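You operate a simulated robot arm through the tools that you are given. There is no shell and no other tool. Be economical: measure what you need, move in short steps, check, and stop when the job is done.

You run a simulated robot arm. Do the job below in one go: nothing can be reset, and whatever is moved stays where it is left.

Task
Put the yellow slotted block on top of the small brown plugs carton.

Only the result counts: the job must be done as asked and must still hold three seconds after the hand-in. Knocking over, shifting, dropping, spilling or breaking anything else fails it.

Robot
A 6-joint arm with a two-finger parallel gripper, fixed in place. Base frame: the origin is at the foot of the arm, x ahead of it, y to its left, z up; the work surface is at about z = 0. Readings come in mm, degrees, newtons and seconds.
With the tool pointing down near the work surface it reaches from about 140 to 580 mm from the base axis. Its first joint turns from -66.0 to 66.0 degrees. Payload 2.1 kg.
The tool frame sits at the grasp point between the pads (the TCP): z along the fingers, y along the line on which they close. The tips reach 30 mm beyond it. Largest opening 94 mm; finger width 28, thickness 10; the body of the gripper, 50 by 96 mm, starts 55 mm behind the TCP.
Orientation is that of the tool frame in the base frame, as [roll, pitch, yaw] about the fixed x, y, z axes, in that order (R = Rz(yaw) Ry(pitch) Rx(roll)). With the fingers straight down and closing along the base's y, the tool's x points along the base's -x, its y along +y and its z along -z.

Tools
- The arm moves only by the tool apply_moves. Its argument "motion" is a list of rows, each an object of numbers (a shift or turn left out is 0, a gripper value left out holds the last): "dx", "dy", "dz": the shift along the base's x, y, z in mm; "rx", "ry", "rz": the turn, a rotation vector about the base's x, y, z in degrees; "jaw": the finger opening in mm, from 0 to 94. In form: [{"dx": .., "dy": .., "dz": .., "rx": .., "ry": .., "rz": .., "jaw": ..}, ...]. A call has 1 to 10 rows; each row is the pose to reach, as a shift and turn from the pose commanded when the call began. Rows are played at 5 a second. More than 50 mm and 8.6 degrees between two rows, or a gripper value outside its range, and nothing of the call is played. Where a pose cannot be reached the arm comes as near as it can. A force on the tool above 40 N (or 10 N above the force at the start of the call, whichever is more), or a blocked arm, ends the call early, and 0.2 s more pass. The fingers move at their own pace (about 72 mm/s each) and stop on an object; they squeeze with about 29 N. The grip force told is the motor's: it shows also when the fingers shut on nothing. Time passes only in rows, and 0.2 s behind the last, so rows that repeat a pose let the fingers close. It gives the time, the measured TCP pose, the force on the tool (base axes), the opening and the grip force at its end, in the units of the frame above (readings bear some noise), and new pictures: "views" is both (left out), scene, wrist or none.
- Cameras (640 x 400 px; columns grow to the right, rows downward): "scene" is fixed at [62.5, -396.4, 494.5]; the picture's right is [0.47, -0.88, 0.00], its down [-0.44, -0.23, -0.87] and it looks along [0.77, 0.41, -0.50] (base axes); focal length 249 px, centre (320, 200). "wrist" rides on the gripper at [76, 14, -102] in the tool frame; the picture's right is [-0.18, 0.98, 0.00], its down [-0.75, -0.14, -0.64] and it looks along [-0.63, -0.12, 0.77] (tool axes); focal length 243 px, centre (320, 200). There is no depth. A picture from a camera that has moved, and an enlarged one, comes with that camera's place and axes in the base frame and with its lens. The place of the scene camera against the robot may be out by one fixed shift of up to 25 mm in any direction.
- zoom(camera, box): a new picture of the part [left, top, right, bottom] of that camera's present view, enlarged. It takes no simulated time.
- sign_off(): hands the job in; it is judged then, once.

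Work in short steps. Places have to be worked out from the pictures, the camera data and where the tool is seen: move nearer, look again, correct. Check each grasp and each placing, and mend what went wrong. You have 90 turns and 170 pictures in all, those below and enlarged ones among them. Open the gripper and draw the arm clear of the work before you hand the job in, unless the task says otherwise; then end with one line.

The tools are called after "Emit:" as a command line: name --argument value ..., lists and objects as JSON in quotes. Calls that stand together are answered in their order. apply_moves: Moves the arm, as the interface text tells. Its arguments: {"type":"object","properties":{"motion":{"type":"array"},"views":{"type":"string","enum":["both","scene","wrist","none"]}},"required":["motion"]} The other tools are called the same way: zoom (camera, box) takes an enlarged picture of a part of a camera's view; sign_off () hands the job in.

At the start:

```text
time: 0.0
eef_pos: [318.0, -219.5, 330.9]
orientation: [-179.9, 0.0, 180.0]
contact_force: [-0.3, 0.2, 0.1]
width: 93.9
gripper_force: 0.2
```

scene: 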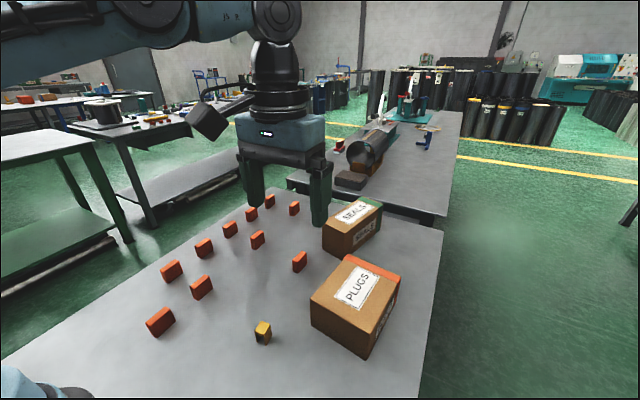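
wrist: 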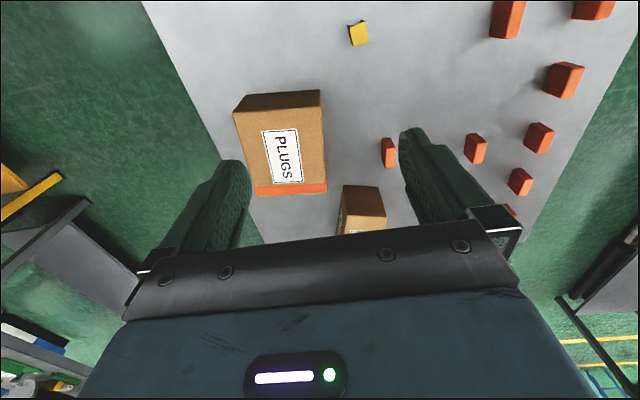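

The yellow block appears near (290,-160) and the PLUGS carton near (435,-305). I'll zoom in on both to check labels, shape and orientation.

Emit:
zoom --camera "scene" --box '[230, 180, 420, 370]'

Emit:
zoom --camera "wrist" --box '[310, 0, 410, 70]'

Emit:
zoom --camera "wrist" --box '[220, 70, 400, 240]'

```text
2.11 times, centred on (325, 275) of scene
camera zoom: at [62.5, -396.4, 494.5], right [0.47, -0.88, 0.0], down [-0.44, -0.23, -0.87], along [0.77, 0.41, -0.5], focal length 525 px, centre (310, 42)
```

zoom: 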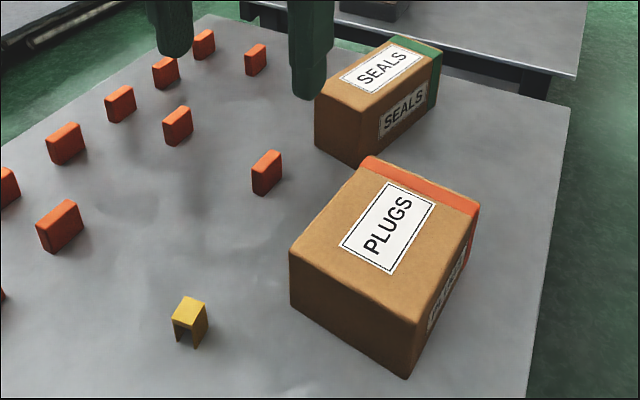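

```text
5.71 times, centred on (360, 35) of wrist
camera zoom: at [242.2, -206.7, 434.0], right [0.18, 0.98, 0.0], down [0.75, -0.14, 0.64], along [0.63, -0.12, -0.77], focal length 1386 px, centre (91, 1143)
```

zoom: 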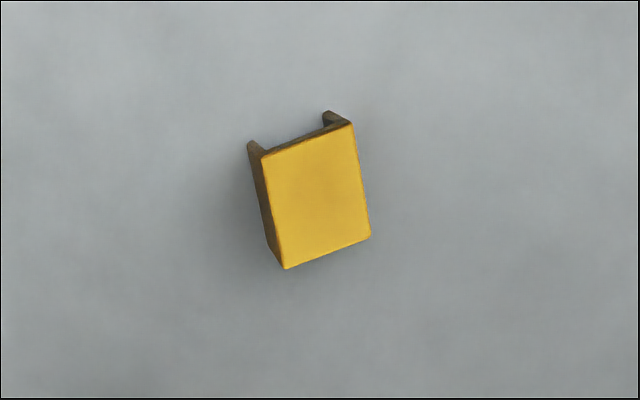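

```text
2.35 times, centred on (310, 155) of wrist
camera zoom: at [242.2, -206.7, 434.0], right [0.18, 0.98, 0.0], down [0.75, -0.14, 0.64], along [0.63, -0.12, -0.77], focal length 571 px, centre (344, 306)
```

zoom: 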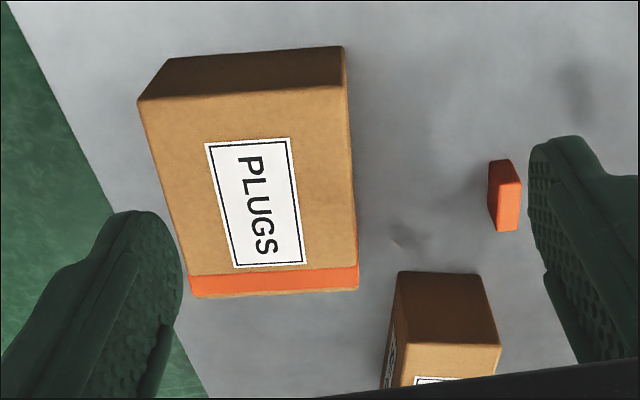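

The carton works out to about 85 mm high, with its top centre near (429,-302). The block is about 24×21 mm at (292,-161), yawed about 7.5°. I'll move above the block and look again.

Emit:
apply_moves --motion '[{"dx": -13, "dy": 29, "rz": 3.7}, {"dx": -26, "dy": 58.5, "rz": 7.5, "jaw": 60}, {"dx": -26, "dy": 58.5, "dz": -45, "rz": 7.5}, {"dx": -26, "dy": 58.5, "dz": -90, "rz": 7.5}, {"dx": -26, "dy": 58.5, "dz": -135, "rz": 7.5}, {"dx": -26, "dy": 58.5, "dz": -181, "rz": 7.5}, {"dx": -26, "dy": 58.5, "dz": -181, "rz": 7.5}]'

```text
time: 1.6
eef_pos: [289.6, -161.1, 146.4]
orientation: [-180.0, -0.1, -172.5]
contact_force: [-0.7, 0.1, -0.6]
width: 60.1
gripper_force: 0.1
camera wrist: at [213.1, -157.6, 250.6], right [0.05, 1.0, 0.0], down [0.77, -0.04, 0.64], along [0.64, -0.04, -0.77], focal length 243 px, centre (320, 200)
```

scene: 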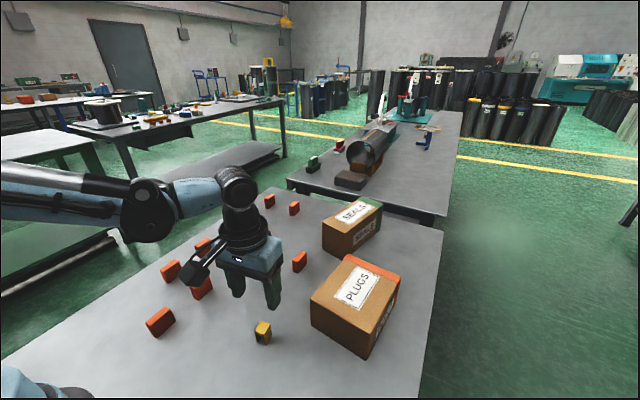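
wrist: 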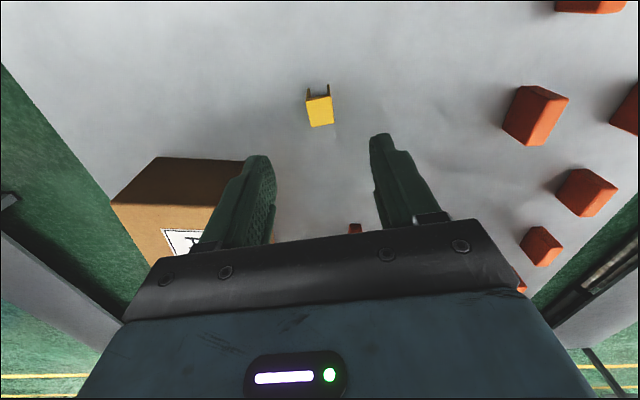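

Now I'll zoom in on the block from this closer view to refine its place.

Emit:
zoom --camera "wrist" --box '[280, 70, 360, 140]'

```text
5.71 times, centred on (320, 105) of wrist
camera zoom: at [213.1, -157.6, 250.6], right [0.05, 1.0, 0.0], down [0.77, -0.04, 0.64], along [0.64, -0.04, -0.77], focal length 1386 px, centre (320, 743)
```

zoom: 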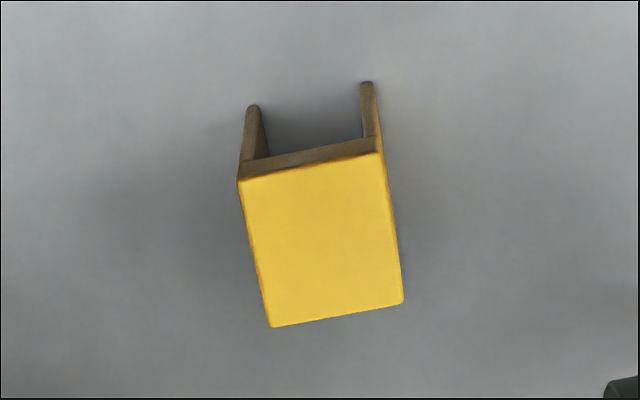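

The block's top centre is about (290.7,-162.6), its height about 36 mm and its yaw about 7°. I'll descend so the tips sit about 7 mm above the table.

Emit:
apply_moves --motion '[{"dx": 1, "dy": -1.5, "dz": -35}, {"dx": 1, "dy": -1.5, "dz": -70}, {"dx": 1, "dy": -1.5, "dz": -95}, {"dx": 1, "dy": -1.5, "dz": -108}, {"dx": 1, "dy": -1.5, "dz": -108}]'

```text
time: 2.8
eef_pos: [291.1, -162.8, 39.7]
orientation: [180.0, 0.0, -172.4]
contact_force: [-0.1, -0.7, 0.2]
width: 60.0
gripper_force: 0.0
camera wrist: at [215.2, -159.5, 143.3], right [0.05, 1.0, 0.0], down [0.77, -0.04, 0.64], along [0.64, -0.04, -0.77], focal length 243 px, centre (320, 200)
```

scene: 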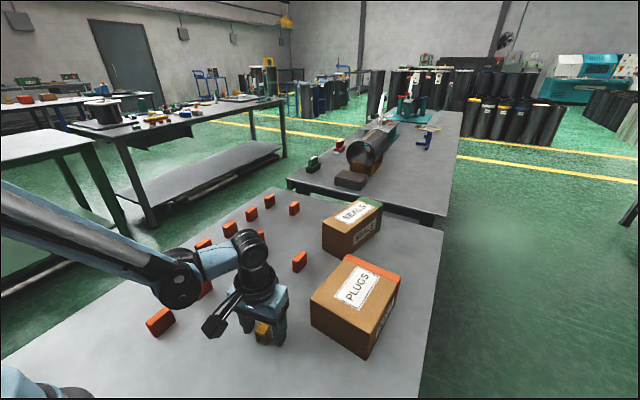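
wrist: 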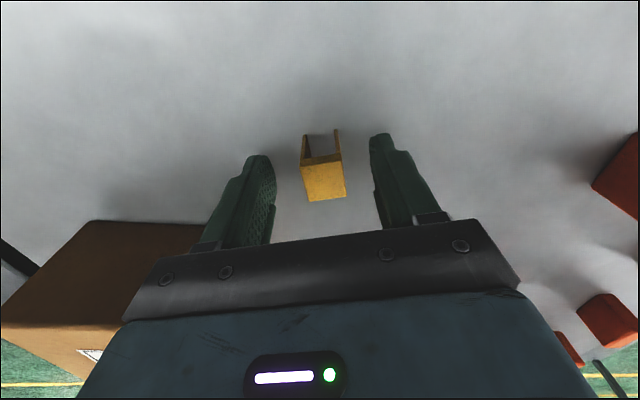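

The block is centred between the fingers. I'll go down 3 mm more and close.

Emit:
apply_moves --motion '[{"dz": -3}, {"dz": -3, "jaw": 30}, {"dz": -3, "jaw": 15}, {"dz": -3, "jaw": 15}, {"dz": -3, "jaw": 15}]' --views "wrist"

```text
time: 4.0
eef_pos: [291.9, -163.9, 37.2]
orientation: [180.0, 0.1, -172.5]
contact_force: [0.5, 1.4, 1.4]
width: 25.1
gripper_force: 29.2
camera wrist: at [215.7, -159.7, 141.0], right [0.05, 1.0, 0.0], down [0.77, -0.04, 0.64], along [0.64, -0.04, -0.77], focal length 243 px, centre (320, 200)
```

wrist: 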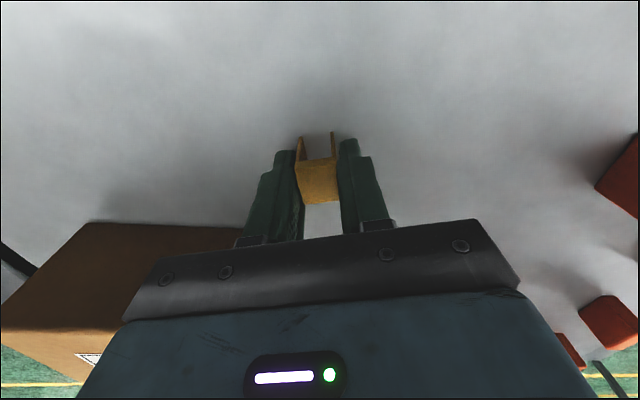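

The grip holds at 25 mm and 29 N. I'll lift straight up and check the hold.

Emit:
apply_moves --motion '[{"dz": 10}, {"dz": 30}, {"dz": 65}, {"dz": 100}, {"dz": 135}, {"dz": 135}]'

```text
time: 5.4
eef_pos: [291.9, -163.0, 174.9]
orientation: [180.0, 0.0, -172.5]
contact_force: [0.6, -0.4, -0.4]
width: 25.1
gripper_force: 29.1
camera wrist: at [215.2, -159.4, 278.3], right [0.05, 1.0, 0.0], down [0.77, -0.04, 0.64], along [0.64, -0.04, -0.77], focal length 243 px, centre (320, 200)
```

scene: 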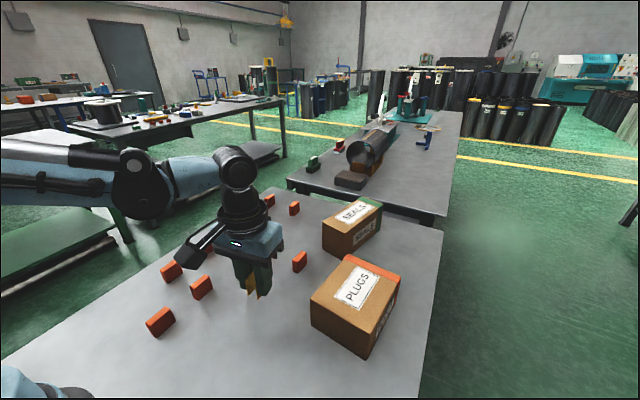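
wrist: 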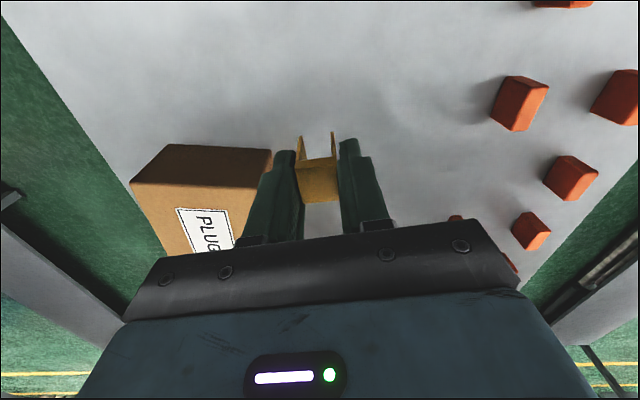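

The block is held. I'll carry it at this height to above the carton centre, about (425,-300).

Emit:
apply_moves --motion '[{"dx": 22, "dy": -23}, {"dx": 50, "dy": -51}, {"dx": 78, "dy": -80}, {"dx": 106, "dy": -109}, {"dx": 133, "dy": -137}, {"dx": 133, "dy": -137}, {"dx": 133, "dy": -137}]'

```text
time: 7.0
eef_pos: [426.9, -298.7, 173.5]
orientation: [-180.0, 0.1, -172.5]
contact_force: [-0.3, -0.6, -1.3]
width: 25.0
gripper_force: 29.0
camera wrist: at [350.2, -296.0, 276.7], right [0.05, 1.0, 0.0], down [0.77, -0.04, 0.64], along [0.64, -0.04, -0.77], focal length 243 px, centre (320, 200)
```

scene: 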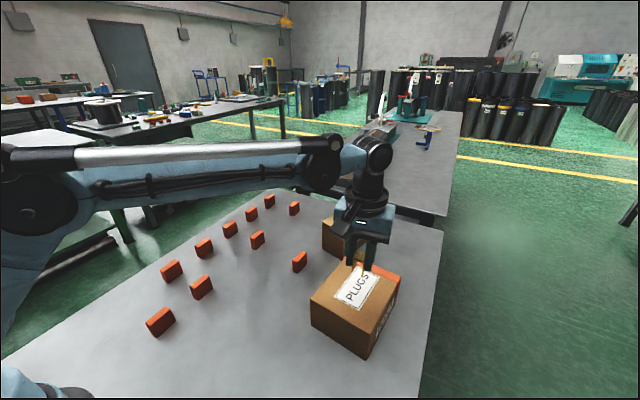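
wrist: 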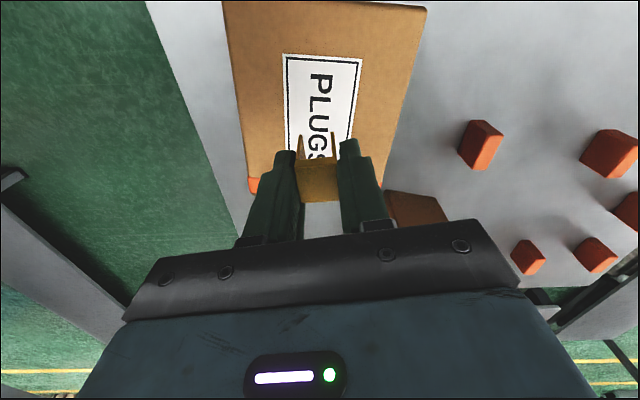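

The carton corners confirm its top at about z 85, centred near (429,-301). Contact should come at TCP z of about 122, so I'll descend most of the way.

Emit:
apply_moves --motion '[{"dz": -20}, {"dz": -36}, {"dz": -44}, {"dz": -44}]'

Emit:
zoom --camera "scene" --box '[290, 210, 430, 330]'

```text
time: 8.0
eef_pos: [424.9, -300.0, 128.9]
orientation: [-179.9, 0.1, -172.5]
contact_force: [0.4, 0.3, -0.8]
width: 25.3
gripper_force: 28.8
camera wrist: at [349.5, -296.9, 232.5], right [0.05, 1.0, 0.0], down [0.77, -0.04, 0.64], along [0.64, -0.04, -0.77], focal length 243 px, centre (320, 200)
```

scene: 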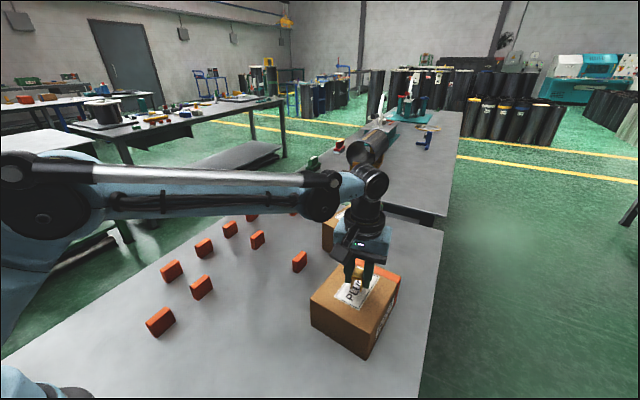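
wrist: 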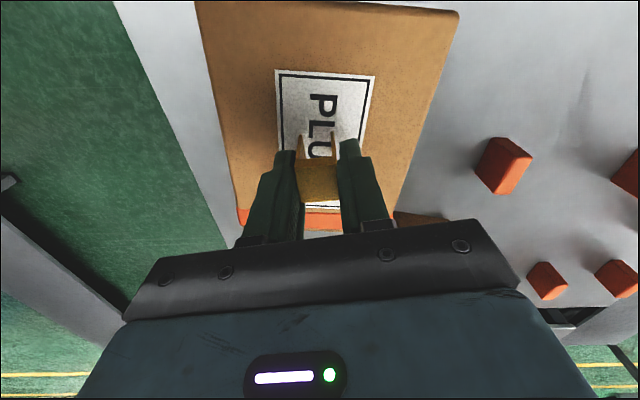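

```text
3.33 times, centred on (360, 270) of scene
camera zoom: at [62.5, -396.4, 494.5], right [0.47, -0.88, 0.0], down [-0.44, -0.23, -0.87], along [0.77, 0.41, -0.5], focal length 831 px, centre (187, -33)
```

zoom: 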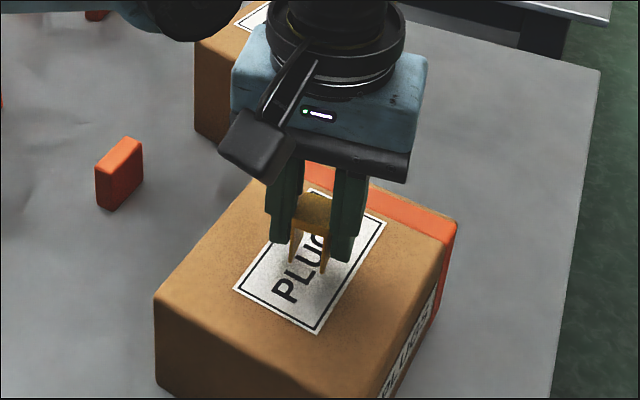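

The legs are still a few mm above the top. I'll lower 2 mm at a time until contact shows.

Emit:
apply_moves --motion '[{"dz": -2}, {"dz": -4}, {"dz": -4}]' --views "none"

```text
time: 8.8
eef_pos: [425.9, -298.8, 125.8]
orientation: [-180.0, -0.1, -172.5]
contact_force: [0.4, -0.8, -1.3]
width: 24.9
gripper_force: 28.9
```

No contact yet, so I'll keep lowering.

Emit:
apply_moves --motion '[{"dz": -1}, {"dz": -2}, {"dz": -2}]' --views "none"

Emit:
zoom --camera "scene" --box '[330, 240, 400, 300]'

```text
time: 9.6
eef_pos: [424.9, -298.3, 124.0]
orientation: [180.0, 0.0, -172.5]
contact_force: [0.0, -0.2, 0.1]
width: 25.1
gripper_force: 29.1
```

```text
6.67 times, centred on (365, 270) of scene
camera zoom: at [62.5, -396.4, 494.5], right [0.47, -0.88, 0.0], down [-0.44, -0.23, -0.87], along [0.77, 0.41, -0.5], focal length 1662 px, centre (20, -267)
```

zoom: 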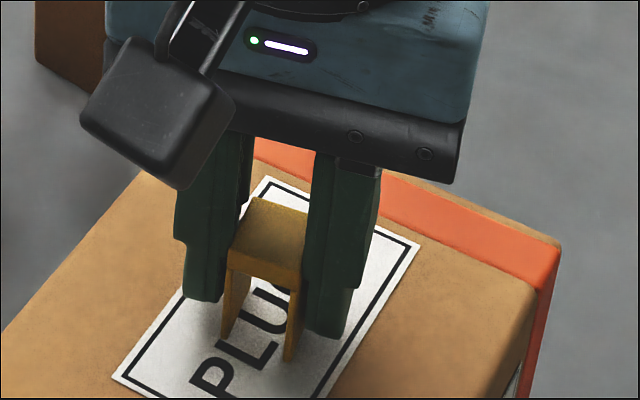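

Still no force, so I'll go down in 1 mm rows.

Emit:
apply_moves --motion '[{"dz": -1}, {"dz": -2}, {"dz": -2}]' --views "none"

```text
time: 10.4
eef_pos: [425.8, -300.0, 122.4]
orientation: [-179.9, 0.1, -172.5]
contact_force: [0.4, 0.0, 22.4]
width: 24.9
gripper_force: 29.1
```

Contact is at 22 N upward. I'll ease off 1 mm and open moderately.

Emit:
apply_moves --motion '[{"dz": 1}, {"dz": 1}, {"dz": 1, "jaw": 32}, {"dz": 1, "jaw": 45}, {"dz": 1, "jaw": 60}, {"dz": 1, "jaw": 60}]'

```text
time: 11.8
eef_pos: [426.1, -300.4, 121.5]
orientation: [179.9, 0.1, -172.4]
contact_force: [-0.4, -0.3, 0.1]
width: 59.7
gripper_force: 0.1
camera wrist: at [349.1, -296.8, 225.5], right [0.05, 1.0, 0.0], down [0.77, -0.04, 0.64], along [0.64, -0.04, -0.77], focal length 243 px, centre (320, 200)
```

scene: 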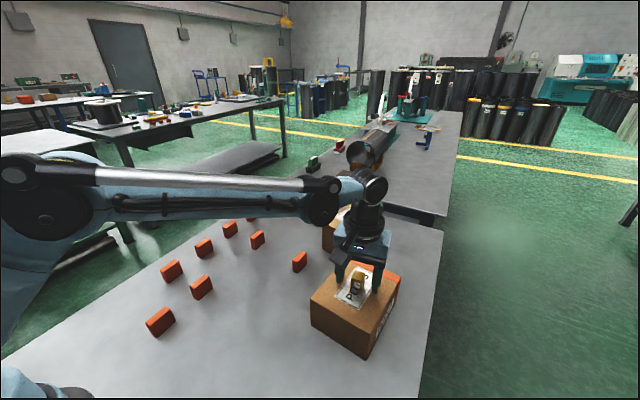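
wrist: 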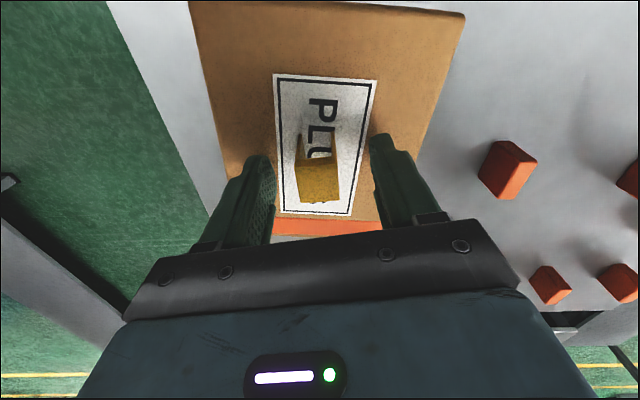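

The block stands free on the carton. I'll lift straight up, then draw back.

Emit:
apply_moves --motion '[{"dz": 15}, {"dz": 50}, {"dz": 95}, {"dz": 140}, {"dz": 160, "dx": -35}, {"dz": 160, "dx": -70, "dy": 30}, {"dz": 160, "dx": -105, "dy": 60}, {"dz": 160, "dx": -105, "dy": 60}]'

Emit:
zoom --camera "scene" --box '[290, 190, 430, 370]'

```text
time: 13.6
eef_pos: [319.1, -237.8, 284.1]
orientation: [-179.9, 0.0, -172.6]
contact_force: [-0.9, -0.4, -0.9]
width: 60.2
gripper_force: 0.0
camera wrist: at [242.0, -236.7, 388.0], right [0.05, 1.0, 0.0], down [0.77, -0.04, 0.64], along [0.64, -0.04, -0.77], focal length 243 px, centre (320, 200)
```

scene: 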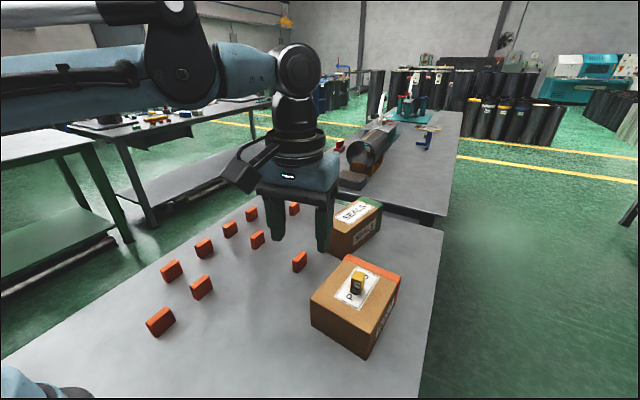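
wrist: 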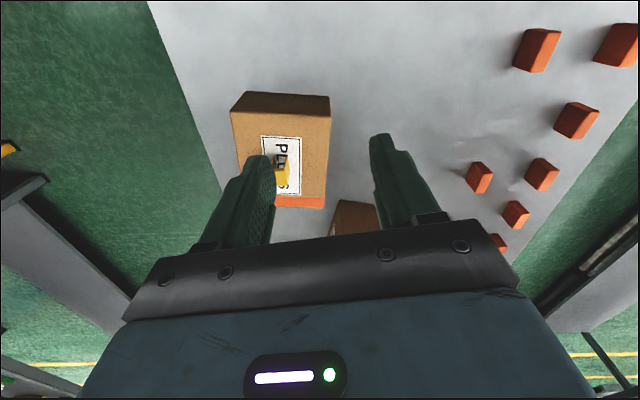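

```text
2.22 times, centred on (360, 280) of scene
camera zoom: at [62.5, -396.3, 494.5], right [0.47, -0.88, 0.0], down [-0.44, -0.23, -0.87], along [0.77, 0.41, -0.5], focal length 554 px, centre (231, 22)
```

zoom: 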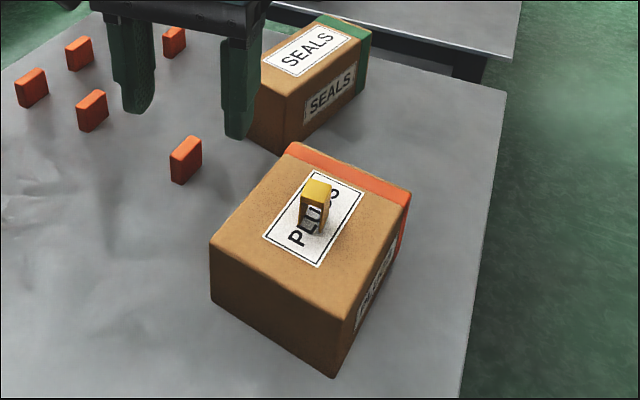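

The block stands upright in the middle of the plugs carton. The carton has not moved, and the arm is clear with the gripper open, so I'll hand in.

Emit:
sign_off

```text
The job is handed in.
```

The yellow slotted block is standing upright on top of the plugs carton, nothing else looks disturbed, and the job is handed in.
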